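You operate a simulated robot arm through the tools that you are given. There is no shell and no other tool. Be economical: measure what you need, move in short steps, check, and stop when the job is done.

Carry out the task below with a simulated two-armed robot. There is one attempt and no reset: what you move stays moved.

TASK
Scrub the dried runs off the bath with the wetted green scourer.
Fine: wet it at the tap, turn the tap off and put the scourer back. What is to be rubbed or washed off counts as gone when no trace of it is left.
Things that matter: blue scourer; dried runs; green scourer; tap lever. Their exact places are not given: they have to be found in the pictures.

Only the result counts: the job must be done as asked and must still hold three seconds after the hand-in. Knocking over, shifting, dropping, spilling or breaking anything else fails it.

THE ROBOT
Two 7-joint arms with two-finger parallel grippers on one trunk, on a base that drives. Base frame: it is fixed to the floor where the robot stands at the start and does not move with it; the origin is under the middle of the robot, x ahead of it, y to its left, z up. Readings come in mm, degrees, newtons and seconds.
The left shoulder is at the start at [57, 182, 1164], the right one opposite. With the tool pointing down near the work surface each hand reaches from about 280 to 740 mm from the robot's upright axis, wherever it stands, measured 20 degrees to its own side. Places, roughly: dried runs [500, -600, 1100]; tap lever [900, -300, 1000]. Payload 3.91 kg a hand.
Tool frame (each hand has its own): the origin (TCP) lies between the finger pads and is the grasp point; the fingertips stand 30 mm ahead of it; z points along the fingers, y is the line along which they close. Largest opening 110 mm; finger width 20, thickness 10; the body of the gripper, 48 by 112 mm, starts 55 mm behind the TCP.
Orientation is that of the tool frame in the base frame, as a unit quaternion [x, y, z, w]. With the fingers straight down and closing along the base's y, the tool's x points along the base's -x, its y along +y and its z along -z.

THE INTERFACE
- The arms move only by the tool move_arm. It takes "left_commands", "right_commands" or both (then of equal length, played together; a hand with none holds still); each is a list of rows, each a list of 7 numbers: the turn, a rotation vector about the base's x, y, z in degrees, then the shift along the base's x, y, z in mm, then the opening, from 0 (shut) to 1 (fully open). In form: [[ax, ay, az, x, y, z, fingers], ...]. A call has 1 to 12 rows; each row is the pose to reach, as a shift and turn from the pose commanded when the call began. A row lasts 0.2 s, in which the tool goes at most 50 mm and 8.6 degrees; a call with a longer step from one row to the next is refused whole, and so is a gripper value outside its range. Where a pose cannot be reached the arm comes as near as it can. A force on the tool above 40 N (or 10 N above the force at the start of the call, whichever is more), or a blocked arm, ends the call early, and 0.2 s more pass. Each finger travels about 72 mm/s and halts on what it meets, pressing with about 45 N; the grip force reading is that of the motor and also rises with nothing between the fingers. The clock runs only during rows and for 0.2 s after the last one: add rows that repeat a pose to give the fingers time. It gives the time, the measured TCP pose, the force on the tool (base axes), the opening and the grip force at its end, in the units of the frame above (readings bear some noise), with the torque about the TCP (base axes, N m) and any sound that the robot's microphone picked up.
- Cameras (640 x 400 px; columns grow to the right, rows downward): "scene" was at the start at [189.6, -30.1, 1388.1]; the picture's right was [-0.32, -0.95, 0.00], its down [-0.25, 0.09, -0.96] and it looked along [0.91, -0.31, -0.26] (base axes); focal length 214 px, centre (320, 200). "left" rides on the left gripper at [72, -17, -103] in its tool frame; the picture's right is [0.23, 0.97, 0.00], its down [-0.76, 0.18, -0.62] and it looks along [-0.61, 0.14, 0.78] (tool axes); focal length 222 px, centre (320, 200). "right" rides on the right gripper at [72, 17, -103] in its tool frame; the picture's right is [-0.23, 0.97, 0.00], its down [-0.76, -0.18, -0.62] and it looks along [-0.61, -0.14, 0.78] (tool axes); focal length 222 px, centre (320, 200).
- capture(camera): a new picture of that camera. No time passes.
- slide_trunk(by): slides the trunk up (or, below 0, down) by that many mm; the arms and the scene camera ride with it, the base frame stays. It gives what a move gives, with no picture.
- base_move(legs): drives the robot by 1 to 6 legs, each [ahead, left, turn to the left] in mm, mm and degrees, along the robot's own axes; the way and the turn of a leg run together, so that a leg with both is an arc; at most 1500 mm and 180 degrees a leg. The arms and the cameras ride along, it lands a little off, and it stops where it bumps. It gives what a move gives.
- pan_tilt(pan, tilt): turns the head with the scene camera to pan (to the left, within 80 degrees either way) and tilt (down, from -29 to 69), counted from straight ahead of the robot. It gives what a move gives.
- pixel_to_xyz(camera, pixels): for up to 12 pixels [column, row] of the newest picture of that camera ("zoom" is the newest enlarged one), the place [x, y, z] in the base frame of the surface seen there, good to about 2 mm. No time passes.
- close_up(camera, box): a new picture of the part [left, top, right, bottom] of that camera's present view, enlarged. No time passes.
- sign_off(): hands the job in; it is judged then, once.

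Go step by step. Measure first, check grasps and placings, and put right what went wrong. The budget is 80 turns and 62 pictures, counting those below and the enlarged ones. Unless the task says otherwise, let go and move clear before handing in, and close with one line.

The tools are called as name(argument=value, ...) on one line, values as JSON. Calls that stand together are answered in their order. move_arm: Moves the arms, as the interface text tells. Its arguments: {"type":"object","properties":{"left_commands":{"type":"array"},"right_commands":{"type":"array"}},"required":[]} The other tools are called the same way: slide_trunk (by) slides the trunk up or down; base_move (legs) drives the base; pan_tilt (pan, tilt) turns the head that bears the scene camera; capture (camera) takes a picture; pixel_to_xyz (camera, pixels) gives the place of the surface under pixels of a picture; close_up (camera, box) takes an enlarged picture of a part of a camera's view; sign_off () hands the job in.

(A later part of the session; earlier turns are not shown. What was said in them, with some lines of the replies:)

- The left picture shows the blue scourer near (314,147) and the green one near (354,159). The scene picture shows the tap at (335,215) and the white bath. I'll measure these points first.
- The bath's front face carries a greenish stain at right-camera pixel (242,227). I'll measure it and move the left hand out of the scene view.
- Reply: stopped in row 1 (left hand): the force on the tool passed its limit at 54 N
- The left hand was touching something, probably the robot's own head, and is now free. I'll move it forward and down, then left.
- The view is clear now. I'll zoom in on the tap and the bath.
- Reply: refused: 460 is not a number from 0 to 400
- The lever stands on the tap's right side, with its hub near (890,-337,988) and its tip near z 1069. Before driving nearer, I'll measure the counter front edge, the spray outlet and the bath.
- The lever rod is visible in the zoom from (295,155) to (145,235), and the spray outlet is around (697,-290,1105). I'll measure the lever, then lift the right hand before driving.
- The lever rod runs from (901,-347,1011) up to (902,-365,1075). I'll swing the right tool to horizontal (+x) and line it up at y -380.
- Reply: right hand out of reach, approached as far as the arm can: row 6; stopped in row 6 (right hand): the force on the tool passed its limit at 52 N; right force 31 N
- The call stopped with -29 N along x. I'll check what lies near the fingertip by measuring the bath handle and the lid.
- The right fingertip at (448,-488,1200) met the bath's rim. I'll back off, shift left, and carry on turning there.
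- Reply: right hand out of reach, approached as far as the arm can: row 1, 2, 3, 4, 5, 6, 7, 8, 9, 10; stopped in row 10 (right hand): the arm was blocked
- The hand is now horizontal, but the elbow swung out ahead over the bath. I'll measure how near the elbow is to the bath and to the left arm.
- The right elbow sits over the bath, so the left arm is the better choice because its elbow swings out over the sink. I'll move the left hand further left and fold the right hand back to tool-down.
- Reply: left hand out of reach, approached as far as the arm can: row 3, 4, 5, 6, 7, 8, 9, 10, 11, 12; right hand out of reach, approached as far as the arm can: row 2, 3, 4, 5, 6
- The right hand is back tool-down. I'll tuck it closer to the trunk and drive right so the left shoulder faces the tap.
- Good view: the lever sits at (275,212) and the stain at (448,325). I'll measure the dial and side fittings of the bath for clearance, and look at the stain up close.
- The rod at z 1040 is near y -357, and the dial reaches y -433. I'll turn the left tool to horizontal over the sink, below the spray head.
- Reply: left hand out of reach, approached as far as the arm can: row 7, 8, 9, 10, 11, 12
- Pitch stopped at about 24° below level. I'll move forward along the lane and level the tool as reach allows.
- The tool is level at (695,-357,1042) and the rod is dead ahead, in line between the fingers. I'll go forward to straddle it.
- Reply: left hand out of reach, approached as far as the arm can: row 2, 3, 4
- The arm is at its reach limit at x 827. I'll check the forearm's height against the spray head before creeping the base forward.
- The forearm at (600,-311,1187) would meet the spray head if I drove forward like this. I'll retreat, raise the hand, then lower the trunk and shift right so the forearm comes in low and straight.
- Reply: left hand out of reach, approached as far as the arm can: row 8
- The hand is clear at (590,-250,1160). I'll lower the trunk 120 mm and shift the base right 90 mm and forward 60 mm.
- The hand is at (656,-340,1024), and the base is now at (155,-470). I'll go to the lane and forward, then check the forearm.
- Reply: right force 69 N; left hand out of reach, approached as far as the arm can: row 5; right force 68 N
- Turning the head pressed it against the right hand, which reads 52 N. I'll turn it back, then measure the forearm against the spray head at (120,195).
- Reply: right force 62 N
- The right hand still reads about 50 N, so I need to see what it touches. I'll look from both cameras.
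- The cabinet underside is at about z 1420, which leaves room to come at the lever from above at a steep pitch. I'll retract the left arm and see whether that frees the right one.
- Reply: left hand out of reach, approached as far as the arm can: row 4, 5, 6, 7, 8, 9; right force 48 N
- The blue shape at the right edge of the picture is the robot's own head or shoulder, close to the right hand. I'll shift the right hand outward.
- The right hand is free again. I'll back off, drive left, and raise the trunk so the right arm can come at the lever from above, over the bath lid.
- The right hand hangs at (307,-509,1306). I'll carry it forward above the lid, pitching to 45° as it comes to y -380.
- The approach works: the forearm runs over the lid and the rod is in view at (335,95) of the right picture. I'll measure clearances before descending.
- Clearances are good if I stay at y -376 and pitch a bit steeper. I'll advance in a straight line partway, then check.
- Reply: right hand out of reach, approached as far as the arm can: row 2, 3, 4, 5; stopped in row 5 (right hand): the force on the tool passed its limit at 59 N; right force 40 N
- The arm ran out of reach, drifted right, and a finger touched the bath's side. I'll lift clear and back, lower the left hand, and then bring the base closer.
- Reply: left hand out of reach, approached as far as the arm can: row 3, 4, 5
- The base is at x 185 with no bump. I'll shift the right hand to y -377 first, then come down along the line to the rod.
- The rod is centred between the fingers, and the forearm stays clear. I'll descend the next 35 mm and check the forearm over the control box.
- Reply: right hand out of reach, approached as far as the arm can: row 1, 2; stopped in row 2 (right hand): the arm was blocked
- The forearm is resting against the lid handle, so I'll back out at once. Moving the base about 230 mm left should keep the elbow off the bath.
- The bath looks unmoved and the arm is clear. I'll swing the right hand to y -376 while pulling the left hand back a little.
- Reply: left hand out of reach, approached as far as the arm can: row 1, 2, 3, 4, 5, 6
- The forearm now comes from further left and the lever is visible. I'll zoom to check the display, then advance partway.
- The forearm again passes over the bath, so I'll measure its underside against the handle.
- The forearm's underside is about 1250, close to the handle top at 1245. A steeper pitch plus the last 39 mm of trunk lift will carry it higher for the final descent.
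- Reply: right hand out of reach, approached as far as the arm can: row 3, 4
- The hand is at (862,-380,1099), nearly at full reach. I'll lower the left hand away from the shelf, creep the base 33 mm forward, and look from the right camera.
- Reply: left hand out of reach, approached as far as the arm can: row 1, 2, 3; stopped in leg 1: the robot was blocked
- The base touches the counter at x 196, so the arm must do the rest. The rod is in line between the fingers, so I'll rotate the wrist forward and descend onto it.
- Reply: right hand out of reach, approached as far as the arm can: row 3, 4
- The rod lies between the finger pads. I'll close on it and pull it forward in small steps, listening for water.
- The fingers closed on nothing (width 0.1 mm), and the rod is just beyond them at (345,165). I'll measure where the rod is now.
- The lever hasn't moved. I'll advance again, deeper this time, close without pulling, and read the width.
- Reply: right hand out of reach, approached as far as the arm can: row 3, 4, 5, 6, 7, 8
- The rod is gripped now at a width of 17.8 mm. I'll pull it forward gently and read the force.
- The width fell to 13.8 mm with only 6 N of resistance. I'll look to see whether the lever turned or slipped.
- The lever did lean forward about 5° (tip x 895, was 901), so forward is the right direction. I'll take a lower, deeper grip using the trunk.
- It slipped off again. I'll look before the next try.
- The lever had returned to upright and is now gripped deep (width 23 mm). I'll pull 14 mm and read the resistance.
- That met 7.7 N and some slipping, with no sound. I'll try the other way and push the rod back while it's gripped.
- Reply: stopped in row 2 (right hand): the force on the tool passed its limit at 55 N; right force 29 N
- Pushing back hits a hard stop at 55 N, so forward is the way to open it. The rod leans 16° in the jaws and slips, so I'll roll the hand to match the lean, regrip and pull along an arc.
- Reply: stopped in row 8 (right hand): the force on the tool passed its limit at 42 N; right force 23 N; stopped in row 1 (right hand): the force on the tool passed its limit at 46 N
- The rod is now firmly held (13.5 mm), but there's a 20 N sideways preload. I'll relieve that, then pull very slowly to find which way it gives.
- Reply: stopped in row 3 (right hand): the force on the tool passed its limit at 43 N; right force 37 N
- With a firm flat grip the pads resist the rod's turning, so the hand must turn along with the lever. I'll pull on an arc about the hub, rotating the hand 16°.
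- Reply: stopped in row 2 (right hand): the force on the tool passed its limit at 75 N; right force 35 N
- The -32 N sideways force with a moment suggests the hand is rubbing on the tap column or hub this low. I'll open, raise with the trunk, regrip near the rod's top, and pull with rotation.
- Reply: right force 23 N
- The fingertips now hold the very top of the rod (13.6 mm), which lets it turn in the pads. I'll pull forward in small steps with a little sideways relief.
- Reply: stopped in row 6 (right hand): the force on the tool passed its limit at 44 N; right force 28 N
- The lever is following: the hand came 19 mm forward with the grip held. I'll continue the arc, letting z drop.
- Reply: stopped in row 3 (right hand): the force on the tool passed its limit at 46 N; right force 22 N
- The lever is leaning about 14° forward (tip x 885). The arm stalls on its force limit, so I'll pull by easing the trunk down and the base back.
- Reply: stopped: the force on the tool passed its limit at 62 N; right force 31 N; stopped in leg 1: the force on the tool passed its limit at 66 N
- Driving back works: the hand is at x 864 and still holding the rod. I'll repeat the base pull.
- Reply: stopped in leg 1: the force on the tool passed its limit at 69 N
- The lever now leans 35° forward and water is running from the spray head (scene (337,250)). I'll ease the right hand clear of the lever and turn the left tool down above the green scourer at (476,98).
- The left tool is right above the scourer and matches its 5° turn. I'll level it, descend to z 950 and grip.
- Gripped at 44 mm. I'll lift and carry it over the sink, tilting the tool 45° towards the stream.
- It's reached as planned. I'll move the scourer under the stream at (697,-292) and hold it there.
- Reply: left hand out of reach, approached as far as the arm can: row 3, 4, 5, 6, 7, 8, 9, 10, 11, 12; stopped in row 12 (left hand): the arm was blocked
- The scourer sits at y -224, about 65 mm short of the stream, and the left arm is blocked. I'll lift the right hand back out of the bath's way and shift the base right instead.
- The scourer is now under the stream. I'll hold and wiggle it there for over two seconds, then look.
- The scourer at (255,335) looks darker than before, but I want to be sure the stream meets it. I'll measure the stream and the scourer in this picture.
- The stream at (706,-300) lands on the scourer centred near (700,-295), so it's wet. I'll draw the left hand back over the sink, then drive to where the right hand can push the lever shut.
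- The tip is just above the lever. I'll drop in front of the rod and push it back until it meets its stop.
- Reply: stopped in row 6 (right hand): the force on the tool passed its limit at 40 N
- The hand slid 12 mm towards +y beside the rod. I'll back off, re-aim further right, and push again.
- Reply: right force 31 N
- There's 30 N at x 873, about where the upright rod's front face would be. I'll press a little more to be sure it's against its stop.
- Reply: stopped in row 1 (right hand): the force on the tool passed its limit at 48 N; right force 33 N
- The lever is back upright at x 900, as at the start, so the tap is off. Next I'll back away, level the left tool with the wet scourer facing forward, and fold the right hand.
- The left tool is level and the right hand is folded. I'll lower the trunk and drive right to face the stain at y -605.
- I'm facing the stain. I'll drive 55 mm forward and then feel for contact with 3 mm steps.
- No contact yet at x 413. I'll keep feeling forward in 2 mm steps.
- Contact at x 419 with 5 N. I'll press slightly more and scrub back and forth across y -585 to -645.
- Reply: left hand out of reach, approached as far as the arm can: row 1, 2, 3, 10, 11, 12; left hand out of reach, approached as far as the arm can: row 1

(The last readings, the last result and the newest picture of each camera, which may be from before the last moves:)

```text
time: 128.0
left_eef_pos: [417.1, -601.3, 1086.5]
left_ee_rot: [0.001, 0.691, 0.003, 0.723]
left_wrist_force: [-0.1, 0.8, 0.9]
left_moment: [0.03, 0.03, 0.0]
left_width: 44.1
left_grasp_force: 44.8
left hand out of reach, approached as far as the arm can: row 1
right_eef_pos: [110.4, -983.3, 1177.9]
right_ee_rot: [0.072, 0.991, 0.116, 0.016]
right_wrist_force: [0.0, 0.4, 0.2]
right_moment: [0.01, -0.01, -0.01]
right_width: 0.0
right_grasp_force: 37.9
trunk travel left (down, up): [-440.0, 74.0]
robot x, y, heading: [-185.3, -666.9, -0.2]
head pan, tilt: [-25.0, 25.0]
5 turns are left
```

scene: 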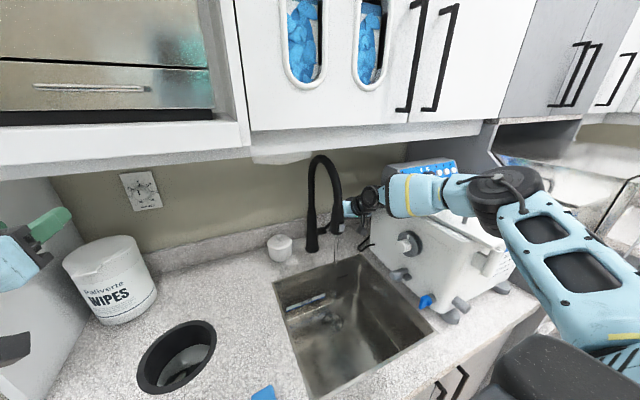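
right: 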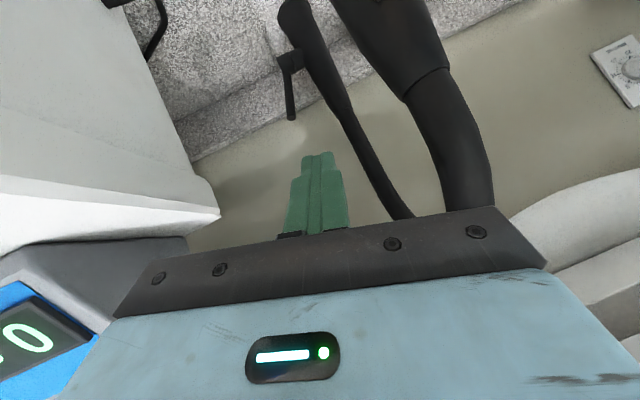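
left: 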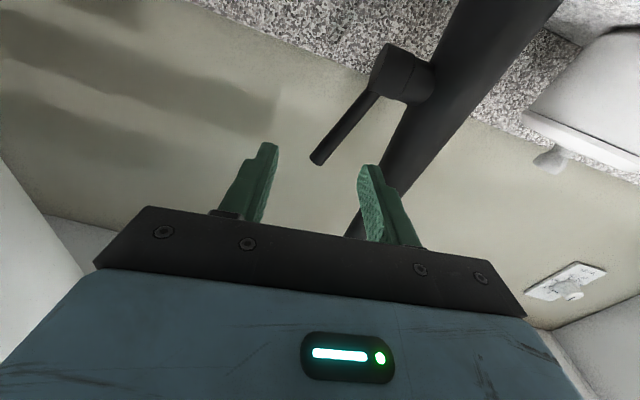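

Contact was light and the arm couldn't reach the left end of the stain. Turns are short, so I'll shift the base left, scrub more firmly in several passes, then withdraw and look.

move_arm(left_commands=[[0, 0, 0, -6, 0, 0, 0.1]])

base_move(legs=[[0, 26, 0]])

move_arm(left_commands=[[0, 0, 0, 5, 0, -8, 0.1], [0, 0, 0, 10.5, 0, -10, 0.1], [0, 0, 0, 10.5, -16, -10, 0.1], [0, 0, 0, 10.5, -32, -10, 0.1], [0, 0, 0, 10.5, -48, -10, 0.1], [0, 0, 0, 10.5, -64, -10, 0.1], [0, 0, 0, 10, -66, 2, 0.1], [0, 0, 0, 10, -48, 2, 0.1], [0, 0, 0, 10, -32, 2, 0.1], [0, 0, 0, 10, -16, 2, 0.1], [0, 0, 0, 10, 0, 2, 0.1], [0, 0, 0, 10.5, 0, -10, 0.1]])

move_arm(left_commands=[[0, 0, 0, 1, -8, -10, 0.1], [0, 0, 0, 0, -16, 10, 0.1], [0, 0, 0, 1, -24, -10, 0.1], [0, 0, 0, 0, -32, 10, 0.1], [0, 0, 0, 1, -40, -10, 0.1], [0, 0, 0, 0, -48, 10, 0.1], [0, 0, 0, 1, -56, -10, 0.1], [0, 0, 0, 0, -68, 10, 0.1], [0, 0, 0, 1, -52, -10, 0.1], [0, 0, 0, 0, -34, 10, 0.1], [0, 0, 0, 1, -16, -10, 0.1], [0, 0, 0, 0, 0, 8, 0.1]])

move_arm(left_commands=[[0, 0, 0, 1.5, 4, 0, 0.1], [0, 0, 0, 1.5, -14, 0, 0.1], [0, 0, 0, 1.5, -30, 0, 0.1], [0, 0, 0, 1.5, -46, 0, 0.1], [0, 0, 0, 1.5, -70, 0, 0.1], [0, 0, 0, 2, -70, -12, 0.1], [0, 0, 0, 2, -50, -12, 0.1], [0, 0, 0, 2, -32, -12, 0.1], [0, 0, 0, 2, -14, -12, 0.1], [0, 0, 0, 2, 4, -12, 0.1], [0, 0, 0, 1, 4, 6, 0.1], [0, 0, 0, 1, -40, 6, 0.1]])

move_arm(left_commands=[[0, 0, 0, -30, 10, 0, 0.1], [0, 0, 0, -70, 20, 0, 0.1], [0, 0, 0, -100, 40, -20, 0.1]])

pan_tilt(pan=0, tilt=32)

close_up(camera="scene", box=[160, 110, 440, 285])

pixel_to_xyz(camera="zoom", pixels=[[100, 200], [200, 200], [300, 200], [400, 200], [500, 200], [300, 120], [300, 280], [300, 350]])

```text
time: 128.3
left_eef_pos: [409.3, -600.8, 1086.8]
left_ee_rot: [0.001, 0.691, 0.003, 0.723]
left_wrist_force: [-0.1, -0.1, 0.7]
left_moment: [0.0, 0.02, 0.0]
left_width: 44.1
left_grasp_force: 45.0
right_eef_pos: [110.5, -983.0, 1179.5]
right_ee_rot: [0.074, 0.99, 0.116, 0.016]
right_wrist_force: [0.7, -0.6, 0.9]
right_moment: [0.01, -0.02, -0.01]
right_width: 0.2
right_grasp_force: 38.2
trunk travel left (down, up): [-440.0, 74.0]
robot x, y, heading: [-186.5, -668.6, 0.0]
head pan, tilt: [-25.0, 25.0]
```

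```text
time: 129.3
left_eef_pos: [410.4, -574.1, 1087.9]
left_ee_rot: [0.001, 0.691, 0.003, 0.723]
left_wrist_force: [0.4, -0.3, -0.4]
left_moment: [0.03, 0.0, 0.0]
left_width: 44.2
left_grasp_force: 44.3
right_eef_pos: [111.7, -957.0, 1178.7]
right_ee_rot: [0.072, 0.991, 0.116, 0.015]
right_wrist_force: [-0.5, 0.1, -0.1]
right_moment: [0.05, 0.03, 0.01]
right_width: 0.0
right_grasp_force: 37.9
trunk travel left (down, up): [-440.0, 74.0]
robot x, y, heading: [-186.6, -641.2, -0.0]
head pan, tilt: [-25.0, 25.0]
```

```text
time: 131.9
left_eef_pos: [419.3, -575.7, 1080.2]
left_ee_rot: [-0.001, 0.692, 0.006, 0.722]
left_wrist_force: [-3.1, 0.6, 0.0]
left_moment: [0.01, 0.07, 0.01]
left_width: 44.1
left_grasp_force: 45.1
left hand out of reach, approached as far as the arm can: row 2, 12
right_eef_pos: [109.6, -956.3, 1177.6]
right_ee_rot: [0.073, 0.99, 0.116, 0.016]
right_wrist_force: [-0.2, 0.0, -0.1]
right_moment: [-0.02, -0.02, 0.01]
right_width: 0.0
right_grasp_force: 37.7
trunk travel left (down, up): [-440.0, 74.0]
robot x, y, heading: [-188.8, -641.6, 0.0]
head pan, tilt: [-25.0, 25.0]
```

```text
time: 134.5
left_eef_pos: [418.5, -575.2, 1087.1]
left_ee_rot: [0.0, 0.691, 0.005, 0.723]
left_wrist_force: [-4.6, -2.0, -3.6]
left_moment: [0.03, 0.28, -0.2]
left_width: 44.1
left_grasp_force: 44.7
right_eef_pos: [110.9, -957.0, 1178.8]
right_ee_rot: [0.073, 0.99, 0.115, 0.017]
right_wrist_force: [0.3, 1.0, -0.3]
right_moment: [-0.01, 0.0, 0.0]
right_width: 0.0
right_grasp_force: 37.5
trunk travel left (down, up): [-440.0, 74.0]
robot x, y, heading: [-191.6, -644.9, -0.2]
head pan, tilt: [-25.0, 25.0]
```

```text
time: 137.1
left_eef_pos: [420.2, -612.4, 1096.5]
left_ee_rot: [-0.002, 0.689, 0.006, 0.725]
left_wrist_force: [-13.2, 11.4, -0.4]
left_moment: [0.26, 0.33, 0.28]
left_width: 43.9
left_grasp_force: 45.4
left hand out of reach, approached as far as the arm can: row 10
right_eef_pos: [108.8, -957.3, 1180.4]
right_ee_rot: [0.072, 0.99, 0.116, 0.017]
right_wrist_force: [0.6, 0.1, -0.6]
right_moment: [0.01, 0.02, 0.01]
right_width: 0.1
right_grasp_force: 37.5
trunk travel left (down, up): [-440.0, 74.0]
robot x, y, heading: [-188.5, -642.9, 0.0]
head pan, tilt: [-25.0, 25.0]
```

```text
time: 137.9
left_eef_pos: [322.3, -578.3, 1071.7]
left_ee_rot: [0.001, 0.69, 0.002, 0.724]
left_wrist_force: [0.5, 0.2, 0.5]
left_moment: [-0.03, -0.01, -0.03]
left_width: 43.9
left_grasp_force: 44.9
right_eef_pos: [110.4, -957.4, 1178.7]
right_ee_rot: [0.073, 0.99, 0.116, 0.016]
right_wrist_force: [0.2, 0.6, -0.6]
right_moment: [-0.01, 0.01, 0.03]
right_width: 0.1
right_grasp_force: 37.5
trunk travel left (down, up): [-440.0, 74.0]
robot x, y, heading: [-188.7, -642.9, -0.4]
head pan, tilt: [-25.0, 25.0]
```

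```text
time: 138.8
left_eef_pos: [323.2, -578.7, 1070.1]
left_ee_rot: [0.001, 0.692, 0.003, 0.722]
left_wrist_force: [-0.8, -1.4, 0.4]
left_moment: [-0.01, -0.02, 0.03]
left_width: 44.1
left_grasp_force: 45.2
right_eef_pos: [110.1, -957.0, 1178.8]
right_ee_rot: [0.074, 0.99, 0.116, 0.015]
right_wrist_force: [0.1, 0.1, 0.1]
right_moment: [0.03, 0.02, 0.04]
right_width: 0.1
right_grasp_force: 38.0
trunk travel left (down, up): [-440.0, 74.0]
robot x, y, heading: [-186.2, -642.3, 0.0]
head pan, tilt: [0.0, 32.0]
```

```text
2.29 times, centred on (300, 198) of scene
```

zoom: 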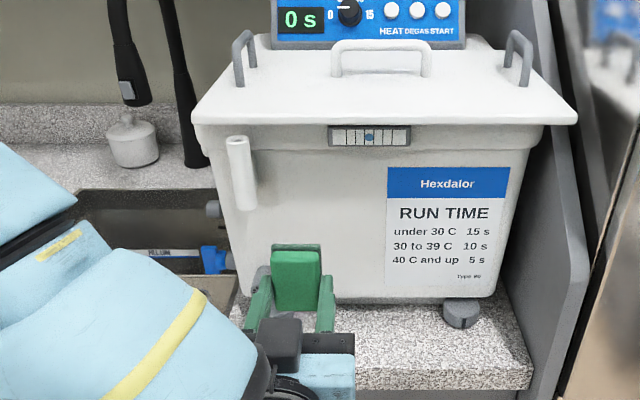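

```text
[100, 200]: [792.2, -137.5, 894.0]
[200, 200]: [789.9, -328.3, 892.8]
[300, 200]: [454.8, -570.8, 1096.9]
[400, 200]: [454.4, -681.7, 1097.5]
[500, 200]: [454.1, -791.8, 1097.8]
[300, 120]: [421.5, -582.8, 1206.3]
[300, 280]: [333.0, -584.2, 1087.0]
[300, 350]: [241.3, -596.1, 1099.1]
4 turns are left
```

The bath face at (300–390,195–240) shows no trace of the runs, and no water is flowing. I'll now carry the scourer back: raise the trunk, drive left, turn the tool down as at pick-up, and drive forward.

slide_trunk(by=72)

base_move(legs=[[0, 652, 0]])

move_arm(left_commands=[[-0.43, 8.38, 0.36, -16, 2, -5, 0.1], [-0.87, 16.76, 0.73, -33, 4, -10, 0.1], [-1.3, 25.1, 1.1, -50, 6, -15, 0.1], [-1.75, 33.5, 1.45, -66, 8, -20, 0.1], [-2.2, 41.9, 1.8, -83, 10, -25, 0.1], [-2.6, 50.3, 2.2, -99, 12, -30, 0.1], [-3.05, 58.7, 2.5, -116, 15, -35, 0.1], [-3.5, 67, 2.9, -132, 17, -40, 0.1], [-3.9, 75.4, 3.3, -149, 19, -45, 0.1], [-4.4, 83.8, 3.6, -165, 21, -50, 0.1], [-4.8, 92.2, 4, -182, 23, -54, 0.1], [-4.8, 92.2, 4, -182, 23, -54, 0.1]])

base_move(legs=[[332, 0, 0]])

```text
time: 139.9
left_eef_pos: [320.5, -577.6, 1142.9]
left_ee_rot: [0.001, 0.692, 0.003, 0.722]
left_wrist_force: [0.6, 0.5, -1.3]
left_moment: [-0.02, -0.01, 0.01]
left_width: 44.5
left_grasp_force: 44.7
right_eef_pos: [111.4, -957.1, 1249.8]
right_ee_rot: [0.073, 0.99, 0.116, 0.014]
right_wrist_force: [0.0, 0.0, -0.1]
right_moment: [0.05, 0.01, -0.01]
right_width: 0.2
right_grasp_force: 37.8
trunk travel left (down, up): [-512.0, 2.0]
robot x, y, heading: [-188.9, -640.5, 0.2]
head pan, tilt: [0.0, 32.0]
```

```text
time: 146.1
left_eef_pos: [322.3, 78.3, 1145.2]
left_ee_rot: [0.004, 0.691, 0.001, 0.723]
left_wrist_force: [-0.1, 0.1, -0.1]
left_moment: [-0.03, 0.02, -0.02]
left_width: 44.2
left_grasp_force: 44.8
right_eef_pos: [111.2, -301.8, 1250.5]
right_ee_rot: [0.075, 0.99, 0.116, 0.016]
right_wrist_force: [-0.1, 0.7, 0.1]
right_moment: [0.04, -0.01, 0.0]
right_width: 0.0
right_grasp_force: 37.7
trunk travel left (down, up): [-512.0, 2.0]
robot x, y, heading: [-189.6, 11.8, -0.5]
head pan, tilt: [0.0, 32.0]
```

```text
time: 148.7
left_eef_pos: [140.4, 100.0, 1092.2]
left_ee_rot: [-0.046, 0.999, -0.004, 0.002]
left_wrist_force: [-0.8, -0.1, 0.4]
left_moment: [-0.04, -0.01, 0.01]
left_width: 44.2
left_grasp_force: 44.6
right_eef_pos: [111.5, -302.1, 1250.4]
right_ee_rot: [0.075, 0.99, 0.117, 0.016]
right_wrist_force: [0.5, -0.3, -0.2]
right_moment: [0.01, -0.02, 0.0]
right_width: 0.0
right_grasp_force: 37.5
trunk travel left (down, up): [-512.0, 2.0]
robot x, y, heading: [-185.6, 18.5, -0.3]
head pan, tilt: [0.0, 32.0]
```

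```text
time: 150.9
left_eef_pos: [471.7, 100.9, 1091.1]
left_ee_rot: [-0.048, 0.999, -0.005, 0.003]
left_wrist_force: [1.2, -0.4, -0.8]
left_moment: [-0.01, 0.03, 0.03]
left_width: 44.3
left_grasp_force: 45.1
right_eef_pos: [443.5, -301.0, 1251.8]
right_ee_rot: [0.072, 0.991, 0.116, 0.015]
right_wrist_force: [-0.7, -0.6, 0.0]
right_moment: [0.03, -0.02, -0.05]
right_width: 0.0
right_grasp_force: 38.2
trunk travel left (down, up): [-512.0, 2.0]
robot x, y, heading: [146.9, 15.4, -0.4]
head pan, tilt: [0.0, 32.0]
3 turns are left
```

The tool is at (472,101,1091), 3 mm from the pick-up spot. I'll lower to z 952, open, rise clear, and take the last picture.

move_arm(left_commands=[[0, 0, 0, 1.5, -3.5, -40, 0.1], [0, 0, 0, 1.5, -3.5, -80, 0.1], [0, 0, 0, 1.5, -3.5, -115, 0.1], [0, 0, 0, 1.5, -3.5, -130, 0.1], [0, 0, 0, 1.5, -3.5, -136, 0.1], [0, 0, 0, 1.5, -3.5, -139, 0.1], [0, 0, 0, 1.5, -3.5, -139.5, 0.1]])

move_arm(left_commands=[[0, 0, 0, 0, 0, 0, 0.45], [0, 0, 0, 0, 0, 0, 0.6], [0, 0, 0, 0, 0, 0, 0.68], [0, 0, 0, 0, 0, 0, 0.68]])

move_arm(left_commands=[[0, 0, 0, 0, 0, 15, 0.68], [0, 0, 0, 0, 0, 50, 0.68], [0, 0, 0, 0, 0, 95, 0.68], [0, 0, 0, 0, 0, 140, 0.68]])

capture(camera="left")

pixel_to_xyz(camera="left", pixels=[[320, 60], [320, 100], [320, 130], [260, 80], [380, 80], [200, 60]])

```text
time: 152.5
left_eef_pos: [472.1, 98.2, 952.3]
left_ee_rot: [-0.047, 0.999, -0.005, 0.003]
left_wrist_force: [1.3, 0.6, 5.7]
left_moment: [0.21, -0.27, 0.01]
left_width: 44.4
left_grasp_force: 44.7
right_eef_pos: [442.8, -302.8, 1250.6]
right_ee_rot: [0.073, 0.99, 0.116, 0.017]
right_wrist_force: [-0.7, -0.2, -0.2]
right_moment: [0.02, -0.01, 0.02]
right_width: 0.0
right_grasp_force: 37.5
trunk travel left (down, up): [-512.0, 2.0]
robot x, y, heading: [145.4, 12.7, -0.1]
head pan, tilt: [0.0, 32.0]
```

```text
time: 153.5
left_eef_pos: [472.6, 97.1, 951.5]
left_ee_rot: [-0.048, 0.999, -0.004, 0.003]
left_wrist_force: [0.2, -0.6, -0.6]
left_moment: [0.01, 0.0, -0.01]
left_width: 74.9
left_grasp_force: 0.0
right_eef_pos: [443.0, -302.6, 1252.7]
right_ee_rot: [0.072, 0.99, 0.116, 0.016]
right_wrist_force: [-0.3, 0.2, -0.2]
right_moment: [0.01, 0.0, -0.03]
right_width: 0.2
right_grasp_force: 37.3
trunk travel left (down, up): [-512.0, 2.0]
robot x, y, heading: [145.3, 11.5, -0.2]
head pan, tilt: [0.0, 32.0]
```

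```text
time: 154.5
left_eef_pos: [473.9, 93.8, 1093.4]
left_ee_rot: [-0.048, 0.999, -0.004, 0.003]
left_wrist_force: [0.1, -0.6, -0.7]
left_moment: [0.01, -0.06, 0.01]
left_width: 74.7
left_grasp_force: 0.2
right_eef_pos: [443.6, -301.0, 1250.7]
right_ee_rot: [0.073, 0.99, 0.117, 0.017]
right_wrist_force: [-0.7, -0.5, -0.6]
right_moment: [0.02, -0.01, -0.01]
right_width: 0.0
right_grasp_force: 37.2
trunk travel left (down, up): [-512.0, 2.0]
robot x, y, heading: [142.0, 16.0, 0.1]
head pan, tilt: [0.0, 32.0]
```

```text
0 pictures are left
```

left: 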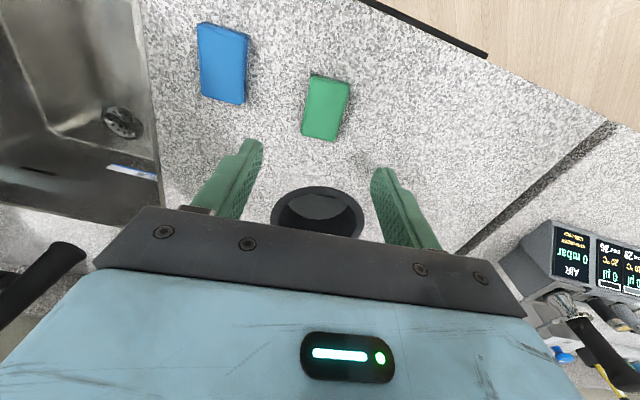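

```text
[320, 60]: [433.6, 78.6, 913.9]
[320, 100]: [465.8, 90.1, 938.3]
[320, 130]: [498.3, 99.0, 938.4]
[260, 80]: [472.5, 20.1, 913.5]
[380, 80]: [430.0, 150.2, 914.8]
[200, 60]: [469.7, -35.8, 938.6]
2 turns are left
```

The green scourer lies flat at (325,105) in its old place beside the untouched blue one. The tap lever is upright, the bath face shows no trace of the runs, and both hands are clear, so I'm handing in.

sign_off()

```text
The job is handed in.
```

I wetted the green scourer at the tap and scrubbed the dried runs off the bath; no trace showed in the last picture of that face. The tap is off and the scourer is back in its place. While reaching for the tap lever, the right arm bumped the bath's rim, side and lid handle; the bath looked unmoved afterwards.
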